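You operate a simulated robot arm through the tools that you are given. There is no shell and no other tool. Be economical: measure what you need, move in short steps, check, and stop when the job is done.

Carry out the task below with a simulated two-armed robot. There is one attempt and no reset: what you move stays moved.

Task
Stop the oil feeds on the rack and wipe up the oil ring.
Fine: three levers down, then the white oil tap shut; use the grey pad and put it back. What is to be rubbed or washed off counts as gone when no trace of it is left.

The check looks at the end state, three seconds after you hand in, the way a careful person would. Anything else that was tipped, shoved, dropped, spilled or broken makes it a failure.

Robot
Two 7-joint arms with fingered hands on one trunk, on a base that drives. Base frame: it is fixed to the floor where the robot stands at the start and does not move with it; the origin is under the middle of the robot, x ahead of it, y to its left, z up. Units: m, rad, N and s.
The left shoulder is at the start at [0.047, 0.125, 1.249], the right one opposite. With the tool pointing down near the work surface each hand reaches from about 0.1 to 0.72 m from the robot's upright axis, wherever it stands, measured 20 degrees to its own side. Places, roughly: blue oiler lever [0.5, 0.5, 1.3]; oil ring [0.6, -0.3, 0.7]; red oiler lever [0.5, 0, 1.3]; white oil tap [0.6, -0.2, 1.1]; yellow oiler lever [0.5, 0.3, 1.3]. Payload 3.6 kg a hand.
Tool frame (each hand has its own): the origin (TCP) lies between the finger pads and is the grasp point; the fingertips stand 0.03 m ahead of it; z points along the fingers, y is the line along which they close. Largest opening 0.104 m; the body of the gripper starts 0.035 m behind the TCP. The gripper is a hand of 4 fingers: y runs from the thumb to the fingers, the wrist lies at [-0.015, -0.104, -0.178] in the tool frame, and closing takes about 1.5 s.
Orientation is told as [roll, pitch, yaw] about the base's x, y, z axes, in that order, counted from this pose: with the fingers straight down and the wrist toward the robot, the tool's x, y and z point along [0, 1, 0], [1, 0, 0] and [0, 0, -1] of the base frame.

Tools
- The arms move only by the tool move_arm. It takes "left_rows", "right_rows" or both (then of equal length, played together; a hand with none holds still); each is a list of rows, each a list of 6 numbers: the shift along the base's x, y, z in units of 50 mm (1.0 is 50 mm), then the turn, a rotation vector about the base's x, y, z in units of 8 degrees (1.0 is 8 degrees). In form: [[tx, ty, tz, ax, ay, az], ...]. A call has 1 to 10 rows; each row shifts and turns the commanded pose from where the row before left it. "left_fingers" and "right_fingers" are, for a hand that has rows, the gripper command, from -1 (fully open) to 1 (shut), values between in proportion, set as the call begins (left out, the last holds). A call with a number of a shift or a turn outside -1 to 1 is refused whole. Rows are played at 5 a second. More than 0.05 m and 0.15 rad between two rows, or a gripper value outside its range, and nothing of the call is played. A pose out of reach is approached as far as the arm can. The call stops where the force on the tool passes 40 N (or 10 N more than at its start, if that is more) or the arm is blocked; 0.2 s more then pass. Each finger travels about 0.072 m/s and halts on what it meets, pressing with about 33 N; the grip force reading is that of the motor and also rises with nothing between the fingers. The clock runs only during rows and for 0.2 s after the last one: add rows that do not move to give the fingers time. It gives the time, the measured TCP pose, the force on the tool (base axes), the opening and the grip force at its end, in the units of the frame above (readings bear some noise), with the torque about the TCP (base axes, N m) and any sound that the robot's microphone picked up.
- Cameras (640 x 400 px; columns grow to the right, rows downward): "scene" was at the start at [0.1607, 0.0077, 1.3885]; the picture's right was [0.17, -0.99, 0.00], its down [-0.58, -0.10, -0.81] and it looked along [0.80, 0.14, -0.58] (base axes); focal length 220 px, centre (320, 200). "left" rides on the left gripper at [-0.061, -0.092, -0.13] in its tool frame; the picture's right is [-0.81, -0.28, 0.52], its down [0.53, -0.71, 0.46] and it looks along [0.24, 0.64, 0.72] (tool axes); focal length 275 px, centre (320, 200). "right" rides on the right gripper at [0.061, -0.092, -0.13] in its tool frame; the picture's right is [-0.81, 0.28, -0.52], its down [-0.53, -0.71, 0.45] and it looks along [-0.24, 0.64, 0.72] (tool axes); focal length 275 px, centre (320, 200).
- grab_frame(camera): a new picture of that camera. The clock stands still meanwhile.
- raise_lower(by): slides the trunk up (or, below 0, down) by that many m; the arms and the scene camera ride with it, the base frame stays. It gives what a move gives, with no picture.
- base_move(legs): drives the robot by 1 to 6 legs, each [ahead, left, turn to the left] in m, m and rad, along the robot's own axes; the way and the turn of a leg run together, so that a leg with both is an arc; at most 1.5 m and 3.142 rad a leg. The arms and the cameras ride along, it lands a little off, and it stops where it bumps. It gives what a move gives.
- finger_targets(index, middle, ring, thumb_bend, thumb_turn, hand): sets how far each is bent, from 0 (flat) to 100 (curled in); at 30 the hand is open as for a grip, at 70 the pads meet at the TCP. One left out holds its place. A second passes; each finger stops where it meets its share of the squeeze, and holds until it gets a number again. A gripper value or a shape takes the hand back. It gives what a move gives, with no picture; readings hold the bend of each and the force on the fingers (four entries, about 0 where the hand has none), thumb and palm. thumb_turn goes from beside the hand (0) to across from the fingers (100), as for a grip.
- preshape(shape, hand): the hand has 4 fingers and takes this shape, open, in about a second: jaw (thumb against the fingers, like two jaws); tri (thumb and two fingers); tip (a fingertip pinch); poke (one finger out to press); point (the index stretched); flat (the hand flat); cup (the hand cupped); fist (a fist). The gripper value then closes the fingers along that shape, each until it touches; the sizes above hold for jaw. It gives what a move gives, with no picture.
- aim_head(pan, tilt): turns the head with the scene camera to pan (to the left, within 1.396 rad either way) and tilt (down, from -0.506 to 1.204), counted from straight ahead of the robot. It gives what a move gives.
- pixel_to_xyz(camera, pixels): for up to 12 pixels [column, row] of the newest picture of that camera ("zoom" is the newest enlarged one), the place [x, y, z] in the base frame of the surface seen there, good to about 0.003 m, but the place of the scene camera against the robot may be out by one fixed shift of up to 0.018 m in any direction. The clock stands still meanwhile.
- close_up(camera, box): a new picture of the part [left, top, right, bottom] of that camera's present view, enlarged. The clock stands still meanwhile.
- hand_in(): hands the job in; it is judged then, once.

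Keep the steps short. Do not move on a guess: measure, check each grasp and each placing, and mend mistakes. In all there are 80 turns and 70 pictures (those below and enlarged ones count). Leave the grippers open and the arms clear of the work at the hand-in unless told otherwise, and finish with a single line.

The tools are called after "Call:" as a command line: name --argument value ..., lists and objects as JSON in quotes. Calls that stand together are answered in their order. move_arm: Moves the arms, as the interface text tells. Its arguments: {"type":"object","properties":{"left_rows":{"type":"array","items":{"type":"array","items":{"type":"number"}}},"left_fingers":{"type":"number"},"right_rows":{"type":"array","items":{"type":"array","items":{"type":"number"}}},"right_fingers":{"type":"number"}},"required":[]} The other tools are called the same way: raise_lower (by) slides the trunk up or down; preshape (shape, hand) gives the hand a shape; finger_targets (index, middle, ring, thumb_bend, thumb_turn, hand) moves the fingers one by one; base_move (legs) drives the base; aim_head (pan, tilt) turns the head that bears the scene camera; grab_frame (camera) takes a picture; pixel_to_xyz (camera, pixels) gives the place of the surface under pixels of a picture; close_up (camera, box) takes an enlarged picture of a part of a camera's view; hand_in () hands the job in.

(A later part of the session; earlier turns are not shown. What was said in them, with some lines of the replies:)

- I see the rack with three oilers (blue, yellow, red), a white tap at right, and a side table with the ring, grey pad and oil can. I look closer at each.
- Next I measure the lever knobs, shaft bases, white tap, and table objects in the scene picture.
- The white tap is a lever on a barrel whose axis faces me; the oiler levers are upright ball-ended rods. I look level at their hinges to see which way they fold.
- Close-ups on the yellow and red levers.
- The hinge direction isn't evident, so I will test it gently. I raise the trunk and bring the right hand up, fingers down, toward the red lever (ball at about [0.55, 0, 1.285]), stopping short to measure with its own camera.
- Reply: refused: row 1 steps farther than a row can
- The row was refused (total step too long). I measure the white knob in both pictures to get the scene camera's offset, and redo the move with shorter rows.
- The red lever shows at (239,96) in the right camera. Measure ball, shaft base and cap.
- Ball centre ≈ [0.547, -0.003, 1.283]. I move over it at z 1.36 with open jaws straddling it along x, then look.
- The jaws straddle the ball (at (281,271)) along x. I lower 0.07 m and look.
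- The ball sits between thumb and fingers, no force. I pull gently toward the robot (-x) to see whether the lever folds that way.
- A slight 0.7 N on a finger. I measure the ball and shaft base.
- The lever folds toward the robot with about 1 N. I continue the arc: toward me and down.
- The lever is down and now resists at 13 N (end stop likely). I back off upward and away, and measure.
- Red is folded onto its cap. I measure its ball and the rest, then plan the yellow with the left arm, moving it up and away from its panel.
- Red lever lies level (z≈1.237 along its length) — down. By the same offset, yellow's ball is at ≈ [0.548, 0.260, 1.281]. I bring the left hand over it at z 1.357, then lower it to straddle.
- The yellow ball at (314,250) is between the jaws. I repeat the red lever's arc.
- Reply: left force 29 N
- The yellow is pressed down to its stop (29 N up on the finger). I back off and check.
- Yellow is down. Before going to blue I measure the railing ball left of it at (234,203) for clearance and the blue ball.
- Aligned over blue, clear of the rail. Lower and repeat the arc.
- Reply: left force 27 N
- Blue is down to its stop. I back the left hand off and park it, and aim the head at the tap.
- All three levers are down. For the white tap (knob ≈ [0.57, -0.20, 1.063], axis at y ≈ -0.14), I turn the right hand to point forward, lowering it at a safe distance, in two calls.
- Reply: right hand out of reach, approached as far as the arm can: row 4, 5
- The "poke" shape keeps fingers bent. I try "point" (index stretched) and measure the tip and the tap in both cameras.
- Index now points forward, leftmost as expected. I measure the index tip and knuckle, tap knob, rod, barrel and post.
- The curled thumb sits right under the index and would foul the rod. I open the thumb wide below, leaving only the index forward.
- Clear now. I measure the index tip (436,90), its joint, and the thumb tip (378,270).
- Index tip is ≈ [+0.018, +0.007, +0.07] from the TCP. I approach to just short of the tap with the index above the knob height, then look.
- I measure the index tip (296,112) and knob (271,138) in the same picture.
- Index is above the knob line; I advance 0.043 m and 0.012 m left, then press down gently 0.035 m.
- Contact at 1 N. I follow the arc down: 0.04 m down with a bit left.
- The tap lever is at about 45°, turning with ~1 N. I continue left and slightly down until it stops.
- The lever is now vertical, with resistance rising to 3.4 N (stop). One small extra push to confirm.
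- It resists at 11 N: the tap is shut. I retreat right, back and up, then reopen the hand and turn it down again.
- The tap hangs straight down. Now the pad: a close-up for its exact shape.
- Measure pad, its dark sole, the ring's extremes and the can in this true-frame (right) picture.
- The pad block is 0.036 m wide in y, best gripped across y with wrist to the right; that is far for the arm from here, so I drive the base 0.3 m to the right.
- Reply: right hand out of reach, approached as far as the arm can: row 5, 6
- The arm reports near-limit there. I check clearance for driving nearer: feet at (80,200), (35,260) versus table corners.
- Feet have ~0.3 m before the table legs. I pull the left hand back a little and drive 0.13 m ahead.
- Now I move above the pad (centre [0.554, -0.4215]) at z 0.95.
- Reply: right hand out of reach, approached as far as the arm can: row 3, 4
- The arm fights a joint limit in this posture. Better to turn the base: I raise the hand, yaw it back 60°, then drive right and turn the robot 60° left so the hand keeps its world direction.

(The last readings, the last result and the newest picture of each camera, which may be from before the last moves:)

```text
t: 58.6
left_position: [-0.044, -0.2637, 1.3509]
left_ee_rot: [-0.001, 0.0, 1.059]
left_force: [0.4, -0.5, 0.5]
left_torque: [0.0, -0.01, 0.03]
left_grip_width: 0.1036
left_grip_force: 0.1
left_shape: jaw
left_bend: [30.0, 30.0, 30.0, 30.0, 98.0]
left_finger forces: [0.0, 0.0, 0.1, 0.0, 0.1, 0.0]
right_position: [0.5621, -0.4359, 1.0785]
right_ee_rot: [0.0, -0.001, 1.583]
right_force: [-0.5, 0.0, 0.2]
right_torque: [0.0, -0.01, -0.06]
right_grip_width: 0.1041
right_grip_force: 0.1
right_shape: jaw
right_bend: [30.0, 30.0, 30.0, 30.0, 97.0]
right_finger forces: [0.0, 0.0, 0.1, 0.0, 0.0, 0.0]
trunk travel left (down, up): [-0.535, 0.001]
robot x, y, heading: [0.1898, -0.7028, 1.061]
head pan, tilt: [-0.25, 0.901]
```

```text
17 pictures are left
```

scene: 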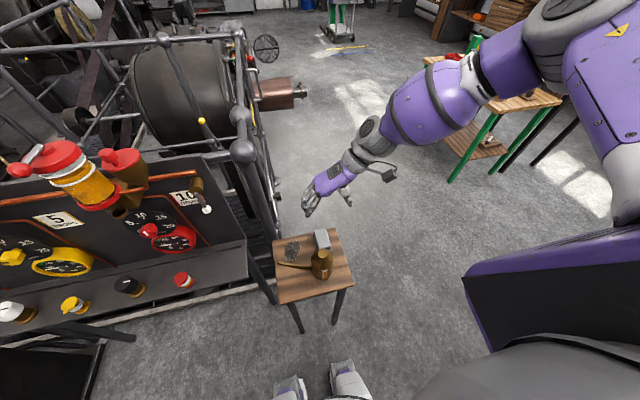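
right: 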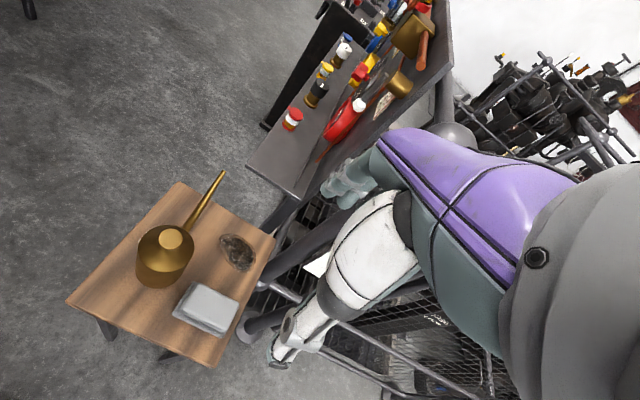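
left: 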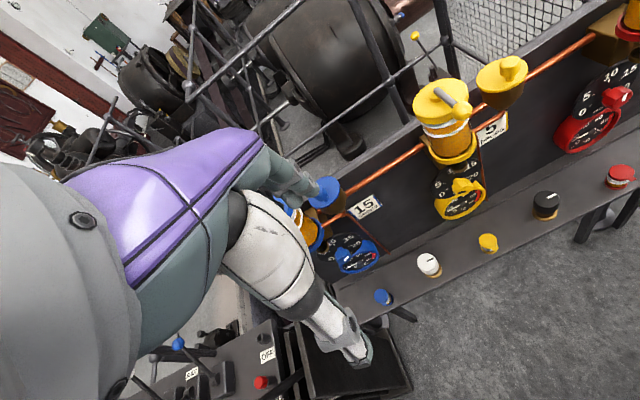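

Now the hand sits nearly over the pad with good posture. I centre and descend to z 0.83 (tips at 0.80, above the pad top 0.758) and look.

Call:
move_arm --right_rows '[[-0.16, 0.28, 0, 0, 0, -0.09], [0, 0, -0.9, 0, 0, 0], [0, 0, -0.9, 0, 0, 0], [0, 0, -0.9, 0, 0, 0], [0, 0, -0.9, 0, 0, 0], [0, 0, -0.9, 0, 0, 0], [0, 0, -0.45, 0, 0, 0], [0, 0, 0, 0, 0, 0]]'

Call:
grab_frame --camera "right"

Call:
close_up --camera "scene" --box '[200, 100, 480, 275]'

```text
t: 60.4
left_position: [-0.0423, -0.2645, 1.3513]
left_ee_rot: [0.001, -0.001, 1.059]
left_force: [0.0, -0.2, 0.3]
left_torque: [-0.04, 0.02, 0.0]
left_grip_width: 0.1038
left_grip_force: 0.1
left_shape: jaw
left_bend: [30.0, 30.0, 30.0, 30.0, 98.0]
left_finger forces: [0.1, 0.0, 0.1, 0.0, 0.1, 0.0]
right_position: [0.5701, -0.4496, 0.9121]
right_ee_rot: [-0.002, 0.001, 1.572]
right_force: [-0.1, 0.1, 0.2]
right_torque: [-0.02, -0.02, -0.02]
right_grip_width: 0.1039
right_grip_force: 0.0
right_shape: jaw
right_bend: [30.0, 30.0, 30.0, 30.0, 97.0]
right_finger forces: [0.0, 0.0, 0.0, 0.0, 0.0, 0.1]
right hand out of reach, approached as far as the arm can: row 5, 6, 7
trunk travel left (down, up): [-0.535, 0.001]
robot x, y, heading: [0.1973, -0.7012, 1.06]
head pan, tilt: [-0.25, 0.901]
```

```text
16 pictures are left
```

right: 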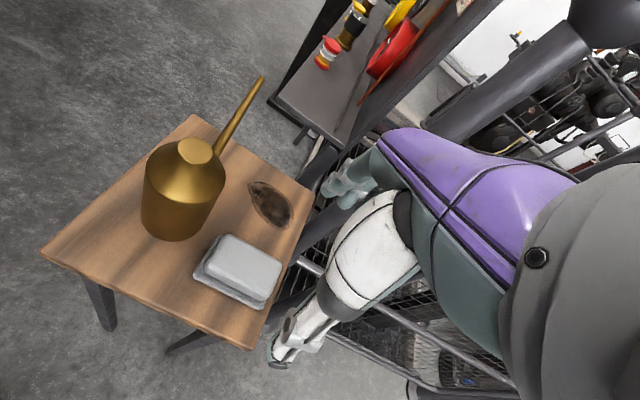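

```text
2.29 times, centred on (340, 188) of scene
```

zoom: 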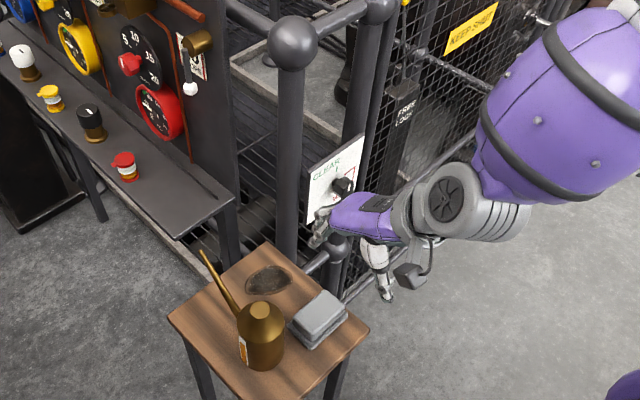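

The trunk is too high for this reach. I raise the hand again, then lower the trunk 0.2 m.

Call:
move_arm --right_rows '[[0, 0, 0.9, 0, 0, 0], [0, 0, 0.9, 0, 0, 0], [0, 0, 0.9, 0, 0, 0], [0, 0, 0.9, 0, 0, 0], [0, 0, 0.9, 0, 0, 0], [0, 0, 0, 0, 0, 0]]'

Call:
raise_lower --by -0.2

```text
t: 61.8
left_position: [-0.0433, -0.2632, 1.3501]
left_ee_rot: [0.001, 0.0, 1.06]
left_force: [0.0, 0.1, 0.6]
left_torque: [0.01, -0.02, -0.03]
left_grip_width: 0.104
left_grip_force: 0.1
left_shape: jaw
left_bend: [30.0, 30.0, 30.0, 30.0, 98.0]
left_finger forces: [0.0, 0.0, 0.1, 0.0, 0.0, 0.0]
right_position: [0.57, -0.4456, 1.136]
right_ee_rot: [-0.002, -0.001, 1.571]
right_force: [-0.4, -0.2, 0.7]
right_torque: [0.01, 0.05, 0.04]
right_grip_width: 0.104
right_grip_force: 0.0
right_shape: jaw
right_bend: [30.0, 30.0, 30.0, 30.0, 97.0]
right_finger forces: [0.1, 0.0, 0.0, 0.0, 0.1, 0.0]
trunk travel left (down, up): [-0.535, 0.001]
robot x, y, heading: [0.1939, -0.6989, 1.057]
head pan, tilt: [-0.25, 0.901]
```

```text
t: 63.9
left_position: [-0.043, -0.2634, 1.1501]
left_ee_rot: [0.001, -0.001, 1.059]
left_force: [1.0, 0.0, 0.1]
left_torque: [-0.04, 0.02, 0.03]
left_grip_width: 0.1038
left_grip_force: 0.1
left_shape: jaw
left_bend: [30.0, 30.0, 30.0, 30.0, 98.0]
left_finger forces: [0.0, 0.0, 0.1, 0.0, 0.0, 0.1]
right_position: [0.5704, -0.4495, 0.9386]
right_ee_rot: [-0.001, -0.002, 1.571]
right_force: [0.4, 0.7, 0.6]
right_torque: [0.03, -0.01, -0.01]
right_grip_width: 0.1039
right_grip_force: 0.1
right_shape: jaw
right_bend: [30.0, 30.0, 30.0, 30.0, 97.0]
right_finger forces: [0.1, 0.0, 0.0, 0.1, 0.0, 0.0]
trunk travel left (down, up): [-0.335, 0.201]
robot x, y, heading: [0.1978, -0.6969, 1.061]
head pan, tilt: [-0.25, 0.901]
```

Now centre on the pad and lower to z 0.82.

Call:
move_arm --right_rows '[[-0.32, 0.52, 0, 0, 0, 0], [0, 0, -0.8, 0, 0, 0], [0, 0, -0.8, 0, 0, 0], [0, 0, -0.76, 0, 0, 0], [0, 0, 0, 0, 0, 0]]'

Call:
grab_frame --camera "right"

```text
t: 65.1
left_position: [-0.0445, -0.2644, 1.1509]
left_ee_rot: [0.002, 0.0, 1.061]
left_force: [0.3, -0.2, -0.1]
left_torque: [0.02, 0.0, 0.03]
left_grip_width: 0.1038
left_grip_force: 0.1
left_shape: jaw
left_bend: [30.0, 30.0, 30.0, 30.0, 98.0]
left_finger forces: [0.1, 0.0, 0.0, 0.0, 0.0, 0.1]
right_position: [0.5532, -0.4225, 0.8191]
right_ee_rot: [-0.001, -0.002, 1.568]
right_force: [0.0, -0.2, 1.0]
right_torque: [-0.01, 0.0, 0.0]
right_grip_width: 0.1037
right_grip_force: 0.1
right_shape: jaw
right_bend: [30.0, 30.0, 30.0, 30.0, 97.0]
right_finger forces: [0.0, 0.1, 0.0, 0.0, 0.0, 0.0]
trunk travel left (down, up): [-0.335, 0.201]
robot x, y, heading: [0.1962, -0.7009, 1.056]
head pan, tilt: [-0.25, 0.901]
```

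```text
14 pictures are left
```

right: 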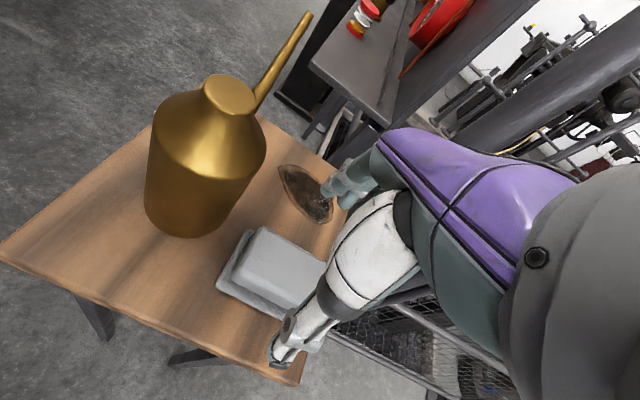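

Closer now; I re-measure the pad edges.

Call:
pixel_to_xyz --camera "right" --pixels '[[262, 230], [322, 260], [238, 277], [280, 262], [250, 231], [218, 285], [292, 312], [250, 292], [310, 290], [284, 168], [330, 220], [305, 195]]'

```text
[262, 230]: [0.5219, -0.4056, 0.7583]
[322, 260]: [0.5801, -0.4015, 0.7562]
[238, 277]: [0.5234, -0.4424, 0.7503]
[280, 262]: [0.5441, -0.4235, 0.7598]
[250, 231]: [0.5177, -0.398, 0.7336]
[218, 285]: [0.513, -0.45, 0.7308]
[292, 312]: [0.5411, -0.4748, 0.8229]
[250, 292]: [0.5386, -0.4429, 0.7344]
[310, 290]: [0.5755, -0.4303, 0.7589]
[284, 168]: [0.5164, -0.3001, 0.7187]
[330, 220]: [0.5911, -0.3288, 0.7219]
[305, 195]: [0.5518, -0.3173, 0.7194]
```

Pad block spans y -0.400…-0.445, x 0.52…0.588. I descend to z 0.768 (tips just above the sole) and close.

Call:
move_arm --right_rows '[[0.04, 0.0, -0.5, 0, 0, 0], [0, 0, -0.52, 0, 0, 0], [0, 0, 0, 0, 0, 0]]'

Call:
move_arm --right_rows '[[0, 0, 0, 0, 0, 0], [0, 0, 0, 0, 0, 0], [0, 0, 0, 0, 0, 0], [0, 0, 0, 0, 0, 0], [0, 0, 0, 0, 0, 0], [0, 0, 0, 0, 0, 0], [0, 0, 0, 0, 0, 0], [0, 0, 0, 0, 0, 0]]' --right_fingers 0.8

Call:
close_up --camera "right" --box '[180, 130, 420, 280]'

```text
t: 65.9
left_position: [-0.0434, -0.2639, 1.151]
left_ee_rot: [0.0, 0.0, 1.058]
left_force: [0.1, 0.1, 0.3]
left_torque: [0.01, 0.03, 0.02]
left_grip_width: 0.1042
left_grip_force: 0.1
left_shape: jaw
left_bend: [30.0, 30.0, 30.0, 30.0, 98.0]
left_finger forces: [0.0, 0.0, 0.0, 0.0, 0.1, 0.0]
right_position: [0.5553, -0.4229, 0.769]
right_ee_rot: [-0.002, -0.002, 1.569]
right_force: [-0.2, 0.2, 0.2]
right_torque: [0.02, 0.01, -0.01]
right_grip_width: 0.1039
right_grip_force: 0.1
right_shape: jaw
right_bend: [30.0, 30.0, 30.0, 30.0, 97.0]
right_finger forces: [0.0, 0.1, 0.0, 0.1, 0.0, 0.0]
trunk travel left (down, up): [-0.335, 0.201]
robot x, y, heading: [0.1941, -0.7005, 1.063]
head pan, tilt: [-0.25, 0.901]
```

```text
t: 67.7
left_position: [-0.0427, -0.2633, 1.1506]
left_ee_rot: [0.002, 0.0, 1.058]
left_force: [-0.2, -0.3, -0.4]
left_torque: [0.05, 0.0, -0.01]
left_grip_width: 0.1038
left_grip_force: 0.1
left_shape: jaw
left_bend: [30.0, 30.0, 30.0, 30.0, 98.0]
left_finger forces: [0.0, 0.1, 0.1, 0.1, 0.0, 0.0]
right_position: [0.5551, -0.4236, 0.7699]
right_ee_rot: [-0.002, -0.003, 1.571]
right_force: [-0.2, -0.2, -0.8]
right_torque: [0.03, 0.0, -0.03]
right_grip_width: 0.0392
right_grip_force: 33.0
right_shape: jaw
right_bend: [74.0, 51.0, 49.0, 73.0, 100.0]
right_finger forces: [17.1, 9.0, 4.1, 0.1, 30.2, 0.0]
trunk travel left (down, up): [-0.335, 0.201]
robot x, y, heading: [0.194, -0.7003, 1.056]
head pan, tilt: [-0.25, 0.901]
```

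```text
2.67 times, centred on (300, 205) of right
```

zoom: 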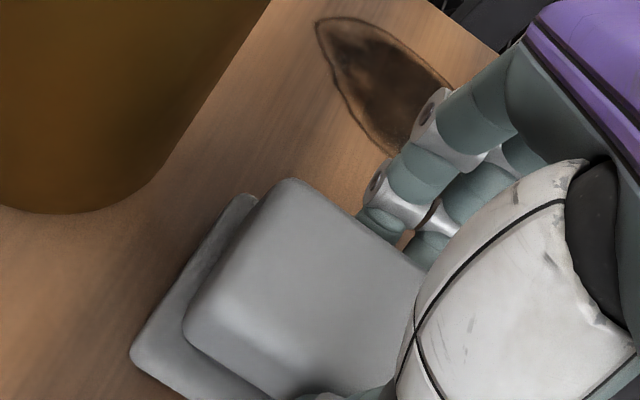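

Gripped at width 0.039 m. I lift 0.02 m to check the hold.

Call:
move_arm --right_rows '[[0, 0, 0.2, 0, 0, 0], [0, 0, 0.2, 0, 0, 0], [0, 0, 0, 0, 0, 0]]'

Call:
close_up --camera "right" --box '[180, 130, 420, 280]'

```text
t: 68.5
left_position: [-0.0438, -0.2637, 1.1508]
left_ee_rot: [-0.001, -0.001, 1.059]
left_force: [-0.2, 0.6, -0.2]
left_torque: [0.03, 0.0, 0.0]
left_grip_width: 0.1039
left_grip_force: 0.0
left_shape: jaw
left_bend: [30.0, 30.0, 30.0, 30.0, 98.0]
left_finger forces: [0.0, 0.0, 0.0, 0.0, 0.0, 0.1]
right_position: [0.5556, -0.4231, 0.7889]
right_ee_rot: [-0.002, -0.001, 1.571]
right_force: [0.5, -0.2, -0.7]
right_torque: [-0.03, 0.01, 0.0]
right_grip_width: 0.039
right_grip_force: 32.6
right_shape: jaw
right_bend: [74.0, 51.0, 49.0, 73.0, 100.0]
right_finger forces: [17.1, 8.8, 4.1, 0.0, 30.0, 0.1]
trunk travel left (down, up): [-0.335, 0.201]
robot x, y, heading: [0.1982, -0.6987, 1.055]
head pan, tilt: [-0.25, 0.901]
```

```text
2.67 times, centred on (300, 205) of right
```

zoom: 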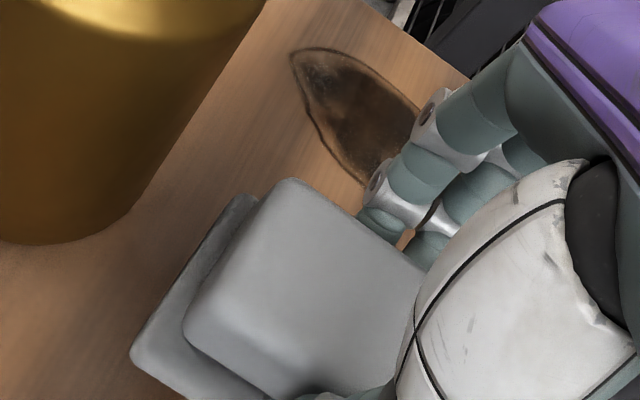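

Held firmly. I carry it 0.108 m left over the ring centre [0.551, -0.315], lower to light contact.

Call:
move_arm --right_rows '[[-0.04, 0.72, 0, 0, 0, 0], [-0.04, 0.72, 0, 0, 0, 0], [0, 0.72, 0, 0, 0, 0], [0, 0, -0.2, 0, 0, 0], [0, 0, -0.2, 0, 0, 0], [0, 0, -0.08, 0, 0, 0], [0, 0, 0, 0, 0, 0]]'

```text
t: 70.1
left_position: [-0.044, -0.265, 1.1502]
left_ee_rot: [0.001, 0.0, 1.059]
left_force: [0.8, 0.2, 0.9]
left_torque: [0.0, -0.05, -0.03]
left_grip_width: 0.1038
left_grip_force: 0.1
left_shape: jaw
left_bend: [30.0, 30.0, 30.0, 30.0, 98.0]
left_finger forces: [0.0, 0.0, 0.0, 0.0, 0.1, 0.0]
right_position: [0.5506, -0.3144, 0.7671]
right_ee_rot: [-0.004, -0.007, 1.572]
right_force: [1.6, -4.8, 24.3]
right_torque: [-0.25, -0.06, 0.01]
right_grip_width: 0.04
right_grip_force: 33.1
right_shape: jaw
right_bend: [74.0, 51.0, 50.0, 73.0, 100.0]
right_finger forces: [18.0, 9.4, 4.6, 0.0, 36.6, 0.0]
trunk travel left (down, up): [-0.335, 0.201]
robot x, y, heading: [0.1992, -0.6997, 1.063]
head pan, tilt: [-0.25, 0.901]
```

24 N down is more than needed; I ease up ~3 mm and rub back and forth over the ring.

Call:
move_arm --right_rows '[[0, 0, 0.05, 0, 0, 0], [0, 0.3, 0, 0, 0, 0], [0, 0.2, 0, 0, 0, 0], [0, -0.4, 0, 0, 0, 0], [0, -0.4, 0, 0, 0, 0], [0, -0.2, 0, 0, 0, 0], [0, 0.4, 0, 0, 0, 0], [0, 0.4, 0, 0, 0, 0], [0, 0.2, 0, 0, 0, 0], [0, -0.5, 0, 0, 0, 0]]'

Call:
move_arm --right_rows '[[0.3, 0, 0, 0, 0, 0], [-0.3, 0, 0, 0, 0, 0], [-0.3, 0, 0, 0, 0, 0], [0, 0.4, 0, 0, 0, 0], [0.3, 0, 0, 0, 0, 0], [0.3, 0, 0, 0, 0, 0], [0, -0.4, 0, 0, 0, 0], [0, -0.4, 0, 0, 0, 0], [-0.3, 0, 0, 0, 0, 0], [-0.3, 0, 0, 0, 0, 0]]'

```text
t: 72.3
left_position: [-0.043, -0.2645, 1.1517]
left_ee_rot: [0.001, -0.002, 1.059]
left_force: [-0.3, -0.2, 0.8]
left_torque: [0.0, 0.0, 0.0]
left_grip_width: 0.104
left_grip_force: 0.0
left_shape: jaw
left_bend: [30.0, 30.0, 30.0, 30.0, 98.0]
left_finger forces: [0.0, 0.0, 0.1, 0.0, 0.1, 0.0]
right_position: [0.5527, -0.3154, 0.7697]
right_ee_rot: [-0.004, -0.001, 1.569]
right_force: [-0.4, 1.7, 2.4]
right_torque: [0.05, -0.02, -0.01]
right_grip_width: 0.0399
right_grip_force: 32.8
right_shape: jaw
right_bend: [74.0, 51.0, 51.0, 74.0, 99.0]
right_finger forces: [19.4, 9.5, 4.6, 0.0, 31.9, 0.1]
trunk travel left (down, up): [-0.335, 0.201]
robot x, y, heading: [0.1954, -0.699, 1.058]
head pan, tilt: [-0.25, 0.901]
```

```text
t: 74.5
left_position: [-0.044, -0.2648, 1.1511]
left_ee_rot: [-0.001, 0.0, 1.06]
left_force: [0.5, 0.3, 0.7]
left_torque: [-0.03, 0.01, 0.02]
left_grip_width: 0.104
left_grip_force: 0.1
left_shape: jaw
left_bend: [30.0, 30.0, 30.0, 30.0, 98.0]
left_finger forces: [0.0, 0.0, 0.0, 0.1, 0.0, 0.1]
right_position: [0.5383, -0.3355, 0.7681]
right_ee_rot: [-0.002, -0.004, 1.57]
right_force: [4.8, 0.3, 14.1]
right_torque: [-0.01, -0.13, 0.03]
right_grip_width: 0.0399
right_grip_force: 32.8
right_shape: jaw
right_bend: [74.0, 51.0, 51.0, 74.0, 99.0]
right_finger forces: [19.2, 10.5, 5.3, 0.1, 34.1, 0.0]
trunk travel left (down, up): [-0.335, 0.201]
robot x, y, heading: [0.1974, -0.6991, 1.058]
head pan, tilt: [-0.25, 0.901]
```

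I lift and move back toward the pad's place to inspect the ring.

Call:
move_arm --right_rows '[[0, 0, 0.5, 0, 0, 0], [0.1, -0.6, 0.3, 0, 0, 0], [0.1, -0.6, 0, 0, 0, 0], [0.14, -0.5, 0, 0, 0, 0], [0, 0, 0, 0, 0, 0]]'

Call:
close_up --camera "right" --box '[210, 60, 402, 180]'

```text
t: 75.7
left_position: [-0.0432, -0.2638, 1.1504]
left_ee_rot: [0.001, 0.0, 1.061]
left_force: [0.4, 0.2, 0.2]
left_torque: [0.05, -0.03, -0.01]
left_grip_width: 0.1036
left_grip_force: 0.2
left_shape: jaw
left_bend: [30.0, 30.0, 30.0, 30.0, 98.0]
left_finger forces: [0.0, 0.1, 0.0, 0.1, 0.0, 0.1]
right_position: [0.5531, -0.4205, 0.8068]
right_ee_rot: [-0.002, -0.001, 1.57]
right_force: [-0.7, 0.9, -1.2]
right_torque: [0.01, 0.01, 0.0]
right_grip_width: 0.0399
right_grip_force: 33.5
right_shape: jaw
right_bend: [74.0, 51.0, 51.0, 74.0, 99.0]
right_finger forces: [19.1, 9.1, 4.1, 0.0, 32.4, 0.0]
trunk travel left (down, up): [-0.335, 0.201]
robot x, y, heading: [0.1963, -0.7015, 1.059]
head pan, tilt: [-0.25, 0.901]
```

```text
3.33 times, centred on (306, 120) of right
```

zoom: 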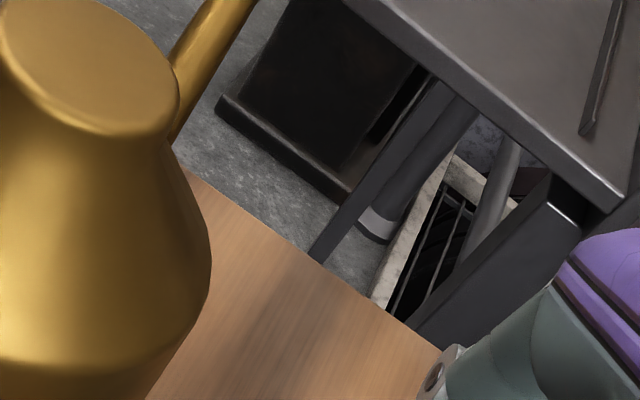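

Aimed too high; a scene close-up of the table top instead.

Call:
grab_frame --camera "scene"

Call:
close_up --camera "right" --box '[230, 130, 358, 210]'

```text
10 pictures are left
```

scene: 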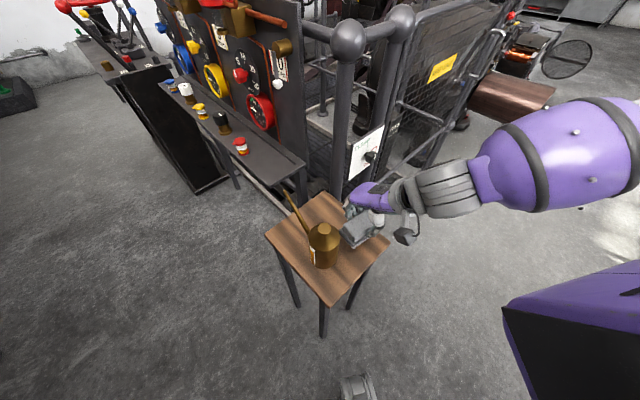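

```text
5.00 times, centred on (294, 170) of right
```

zoom: 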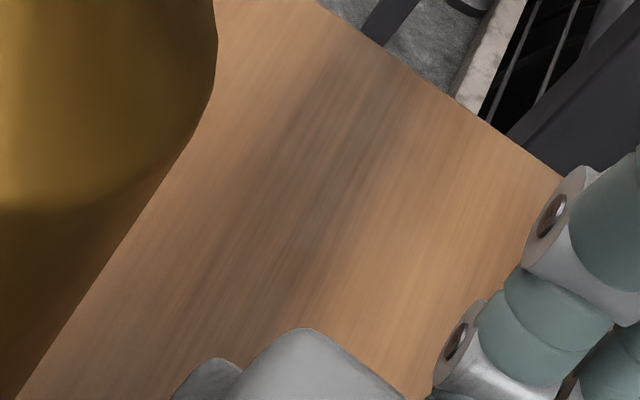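

The ring looks gone in view. I put the pad back at its exact old pose (TCP [0.5552, -0.4233, 0.7695]).

Call:
move_arm --right_rows '[[0.04, -0.05, -0.3, 0, 0, 0], [0, 0, -0.3, 0, 0, 0], [0, 0, -0.14, 0, 0, 0], [0, 0, 0, 0, 0, 0]]'

```text
t: 76.7
left_position: [-0.0438, -0.264, 1.1514]
left_ee_rot: [-0.001, -0.001, 1.06]
left_force: [-0.9, -1.0, -0.2]
left_torque: [0.01, 0.01, 0.04]
left_grip_width: 0.1042
left_grip_force: 0.0
left_shape: jaw
left_bend: [30.0, 30.0, 30.0, 30.0, 98.0]
left_finger forces: [0.1, 0.0, 0.0, 0.0, 0.0, 0.0]
right_position: [0.5557, -0.4208, 0.7703]
right_ee_rot: [-0.002, -0.001, 1.57]
right_force: [0.6, 0.2, -1.4]
right_torque: [0.0, 0.01, 0.02]
right_grip_width: 0.0398
right_grip_force: 32.9
right_shape: jaw
right_bend: [74.0, 51.0, 51.0, 74.0, 99.0]
right_finger forces: [19.3, 9.0, 4.2, 0.0, 32.4, 0.0]
trunk travel left (down, up): [-0.335, 0.201]
robot x, y, heading: [0.1993, -0.7, 1.06]
head pan, tilt: [-0.25, 0.901]
```

Just above contact; I settle 1–2 mm more with a tiny y correction, then check the force.

Call:
move_arm --right_rows '[[0, -0.03, -0.03, 0, 0, 0], [0, 0, 0, 0, 0, 0]]'

```text
t: 77.3
left_position: [-0.0429, -0.2626, 1.1507]
left_ee_rot: [0.0, 0.001, 1.059]
left_force: [-0.3, 0.2, -0.7]
left_torque: [0.0, 0.01, 0.01]
left_grip_width: 0.1038
left_grip_force: 0.1
left_shape: jaw
left_bend: [30.0, 30.0, 30.0, 30.0, 98.0]
left_finger forces: [0.0, 0.1, 0.1, 0.1, 0.1, 0.1]
right_position: [0.5566, -0.4243, 0.7692]
right_ee_rot: [-0.003, -0.001, 1.571]
right_force: [0.5, 0.3, -0.4]
right_torque: [0.0, 0.03, -0.01]
right_grip_width: 0.0398
right_grip_force: 32.6
right_shape: jaw
right_bend: [74.0, 51.0, 51.0, 74.0, 99.0]
right_finger forces: [19.2, 9.0, 4.2, 0.0, 32.4, 0.0]
trunk travel left (down, up): [-0.335, 0.201]
robot x, y, heading: [0.1976, -0.7009, 1.057]
head pan, tilt: [-0.25, 0.901]
```

About to touch; I open the hand and rise.

Call:
move_arm --right_rows '[[0, 0, -0.02, 0, 0, 0], [0, 0, 0, 0, 0, 0], [0, 0, 0, 0, 0, 0], [0, 0, 0, 0, 0, 0], [0, 0, 0, 0, 0, 0], [0, 0, 0, 0, 0, 0], [0, 0, 0, 0, 0, 0]]' --right_fingers -1

Call:
move_arm --right_rows '[[0, 0, 0.5, 0, 0, 0], [0, 0, 0.9, 0, 0, 0], [0, 0, 0.9, 0, 0, 0], [0, 0, 0.9, 0, 0, 0], [0, -0.9, 0.3, 0, 0, 0], [0, -0.9, 0.3, 0, 0, 0], [0, -0.9, 0, 0, 0, 0], [0, 0, 0, 0, 0, 0]]'

Call:
grab_frame --camera "right"

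Call:
close_up --camera "scene" --box '[256, 180, 400, 270]'

```text
t: 78.9
left_position: [-0.0428, -0.2635, 1.1511]
left_ee_rot: [-0.001, 0.001, 1.059]
left_force: [-0.1, -0.3, 0.1]
left_torque: [0.0, -0.02, 0.01]
left_grip_width: 0.104
left_grip_force: 0.2
left_shape: jaw
left_bend: [30.0, 30.0, 30.0, 30.0, 98.0]
left_finger forces: [0.1, 0.0, 0.0, 0.0, 0.0, 0.0]
right_position: [0.556, -0.4239, 0.7683]
right_ee_rot: [-0.001, -0.003, 1.571]
right_force: [0.1, 0.2, 0.2]
right_torque: [0.03, 0.0, 0.03]
right_grip_width: 0.1035
right_grip_force: 0.0
right_shape: jaw
right_bend: [30.0, 30.0, 30.0, 30.0, 98.0]
right_finger forces: [0.0, 0.1, 0.0, 0.1, 0.0, 0.0]
trunk travel left (down, up): [-0.335, 0.201]
robot x, y, heading: [0.1925, -0.7009, 1.059]
head pan, tilt: [-0.25, 0.901]
```

```text
t: 80.7
left_position: [-0.0431, -0.2623, 1.1504]
left_ee_rot: [0.001, 0.001, 1.059]
left_force: [-0.7, 0.1, -0.3]
left_torque: [-0.03, -0.02, -0.02]
left_grip_width: 0.1036
left_grip_force: 0.0
left_shape: jaw
left_bend: [30.0, 30.0, 30.0, 30.0, 98.0]
left_finger forces: [0.0, 0.0, 0.0, 0.1, 0.0, 0.0]
right_position: [0.6107, -0.5255, 0.9664]
right_ee_rot: [0.001, 0.0, 1.572]
right_force: [0.3, 0.3, 0.3]
right_torque: [-0.02, 0.02, 0.02]
right_grip_width: 0.1038
right_grip_force: 0.1
right_shape: jaw
right_bend: [30.0, 30.0, 30.0, 30.0, 98.0]
right_finger forces: [0.1, 0.0, 0.0, 0.0, 0.1, 0.1]
right hand out of reach, approached as far as the arm can: row 5, 6, 7
trunk travel left (down, up): [-0.335, 0.201]
robot x, y, heading: [0.1974, -0.7006, 1.063]
head pan, tilt: [-0.25, 0.901]
```

```text
8 pictures are left
```

right: 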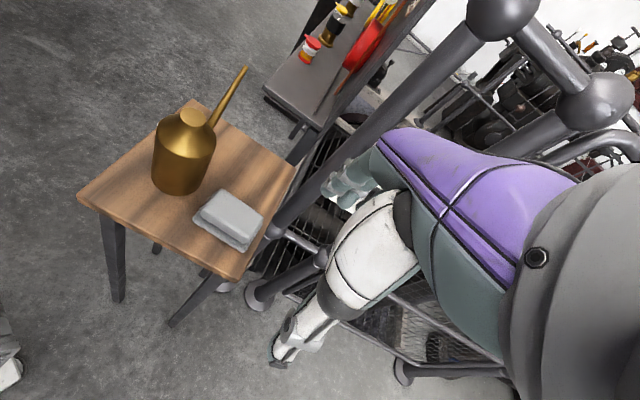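

```text
4.44 times, centred on (328, 225) of scene
```

zoom: 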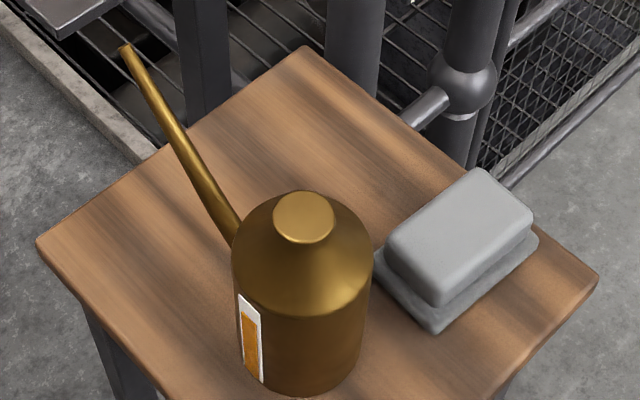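

The ring is gone. One enlarged look at the spot from the right camera and a pad position check.

Call:
close_up --camera "right" --box '[180, 110, 308, 190]'

Call:
pixel_to_xyz --camera "right" --pixels '[[220, 192], [262, 212], [203, 216], [195, 221], [242, 250], [245, 165], [278, 180], [195, 117]]'

```text
5.00 times, centred on (244, 150) of right
```

zoom: 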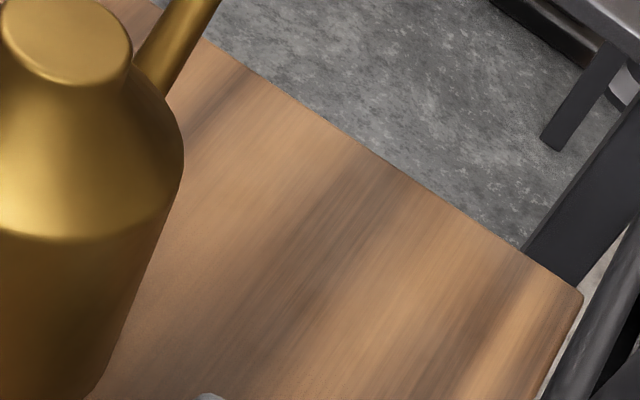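

```text
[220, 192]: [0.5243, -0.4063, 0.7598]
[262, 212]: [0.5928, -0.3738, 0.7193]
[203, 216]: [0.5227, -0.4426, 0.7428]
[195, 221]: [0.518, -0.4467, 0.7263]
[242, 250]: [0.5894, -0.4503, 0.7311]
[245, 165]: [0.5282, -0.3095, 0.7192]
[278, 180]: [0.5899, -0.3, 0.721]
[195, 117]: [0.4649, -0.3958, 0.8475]
```

Only wood grain remains, and the pad lies in its old place. I back the robot away and check the levers and tap one last time.

Call:
base_move --legs '[[-0.3, 0, 0]]'

Call:
aim_head --pan 0.1 --tilt 0.35

Call:
grab_frame --camera "scene"

```text
t: 82.7
left_position: [-0.1856, -0.5192, 1.1515]
left_ee_rot: [0.0, -0.001, 1.057]
left_force: [-0.6, -0.4, 0.8]
left_torque: [0.0, -0.02, 0.04]
left_grip_width: 0.1038
left_grip_force: 0.0
left_shape: jaw
left_bend: [30.0, 30.0, 30.0, 30.0, 98.0]
left_finger forces: [0.0, 0.1, 0.0, 0.0, 0.1, 0.1]
right_position: [0.4654, -0.783, 0.9692]
right_ee_rot: [0.0, -0.001, 1.569]
right_force: [-1.1, 1.0, 0.2]
right_torque: [0.02, -0.02, 0.0]
right_grip_width: 0.1036
right_grip_force: 0.2
right_shape: jaw
right_bend: [30.0, 30.0, 30.0, 30.0, 98.0]
right_finger forces: [0.1, 0.0, 0.0, 0.0, 0.0, 0.0]
trunk travel left (down, up): [-0.335, 0.201]
robot x, y, heading: [0.0529, -0.9534, 1.056]
head pan, tilt: [-0.25, 0.901]
```

```text
t: 83.7
left_position: [-0.1862, -0.5182, 1.1507]
left_ee_rot: [-0.001, 0.001, 1.059]
left_force: [0.8, 0.3, 1.3]
left_torque: [0.04, 0.0, 0.04]
left_grip_width: 0.104
left_grip_force: 0.0
left_shape: jaw
left_bend: [30.0, 30.0, 30.0, 30.0, 98.0]
left_finger forces: [0.1, 0.0, 0.0, 0.0, 0.0, 0.0]
right_position: [0.4667, -0.7812, 0.9676]
right_ee_rot: [0.0, -0.001, 1.569]
right_force: [0.3, 1.1, -0.5]
right_torque: [0.01, -0.01, -0.03]
right_grip_width: 0.104
right_grip_force: 0.0
right_shape: jaw
right_bend: [30.0, 30.0, 30.0, 30.0, 98.0]
right_finger forces: [0.0, 0.0, 0.1, 0.0, 0.0, 0.0]
trunk travel left (down, up): [-0.335, 0.201]
robot x, y, heading: [0.0522, -0.9548, 1.058]
head pan, tilt: [0.099, 0.351]
```

```text
5 pictures are left
```

scene: 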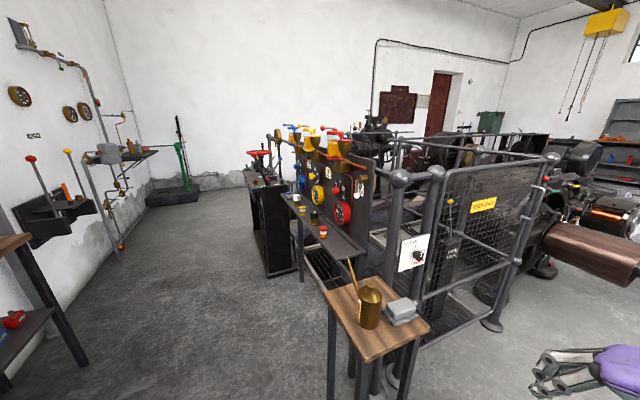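

Call:
close_up --camera "scene" --box '[272, 110, 384, 180]'

Call:
close_up --camera "scene" --box '[320, 170, 448, 250]'

```text
5.71 times, centred on (328, 145) of scene
```

zoom: 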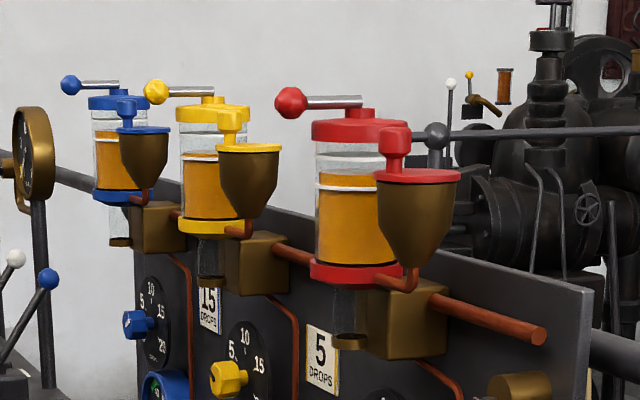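

```text
5.00 times, centred on (384, 210) of scene
```

zoom: 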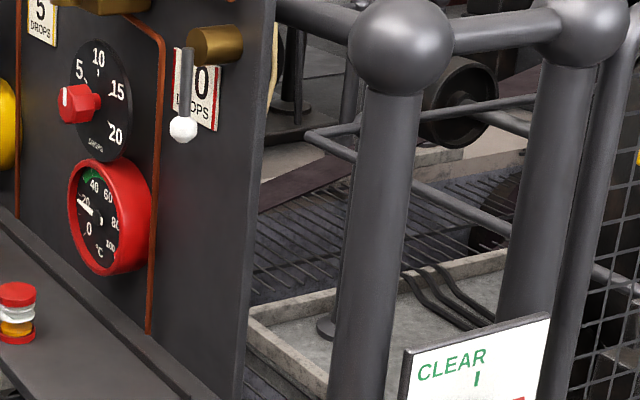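

All three levers lie level at their stops, the sight glasses show no drops, the tap hangs down shut, and the table is clean with pad and can in place. I hand in.

Call:
hand_in

```text
The job is handed in.
```

The three oiler levers are down, the white oil tap is shut, the oil ring is wiped off with no trace visible, and the grey pad is back in its place.
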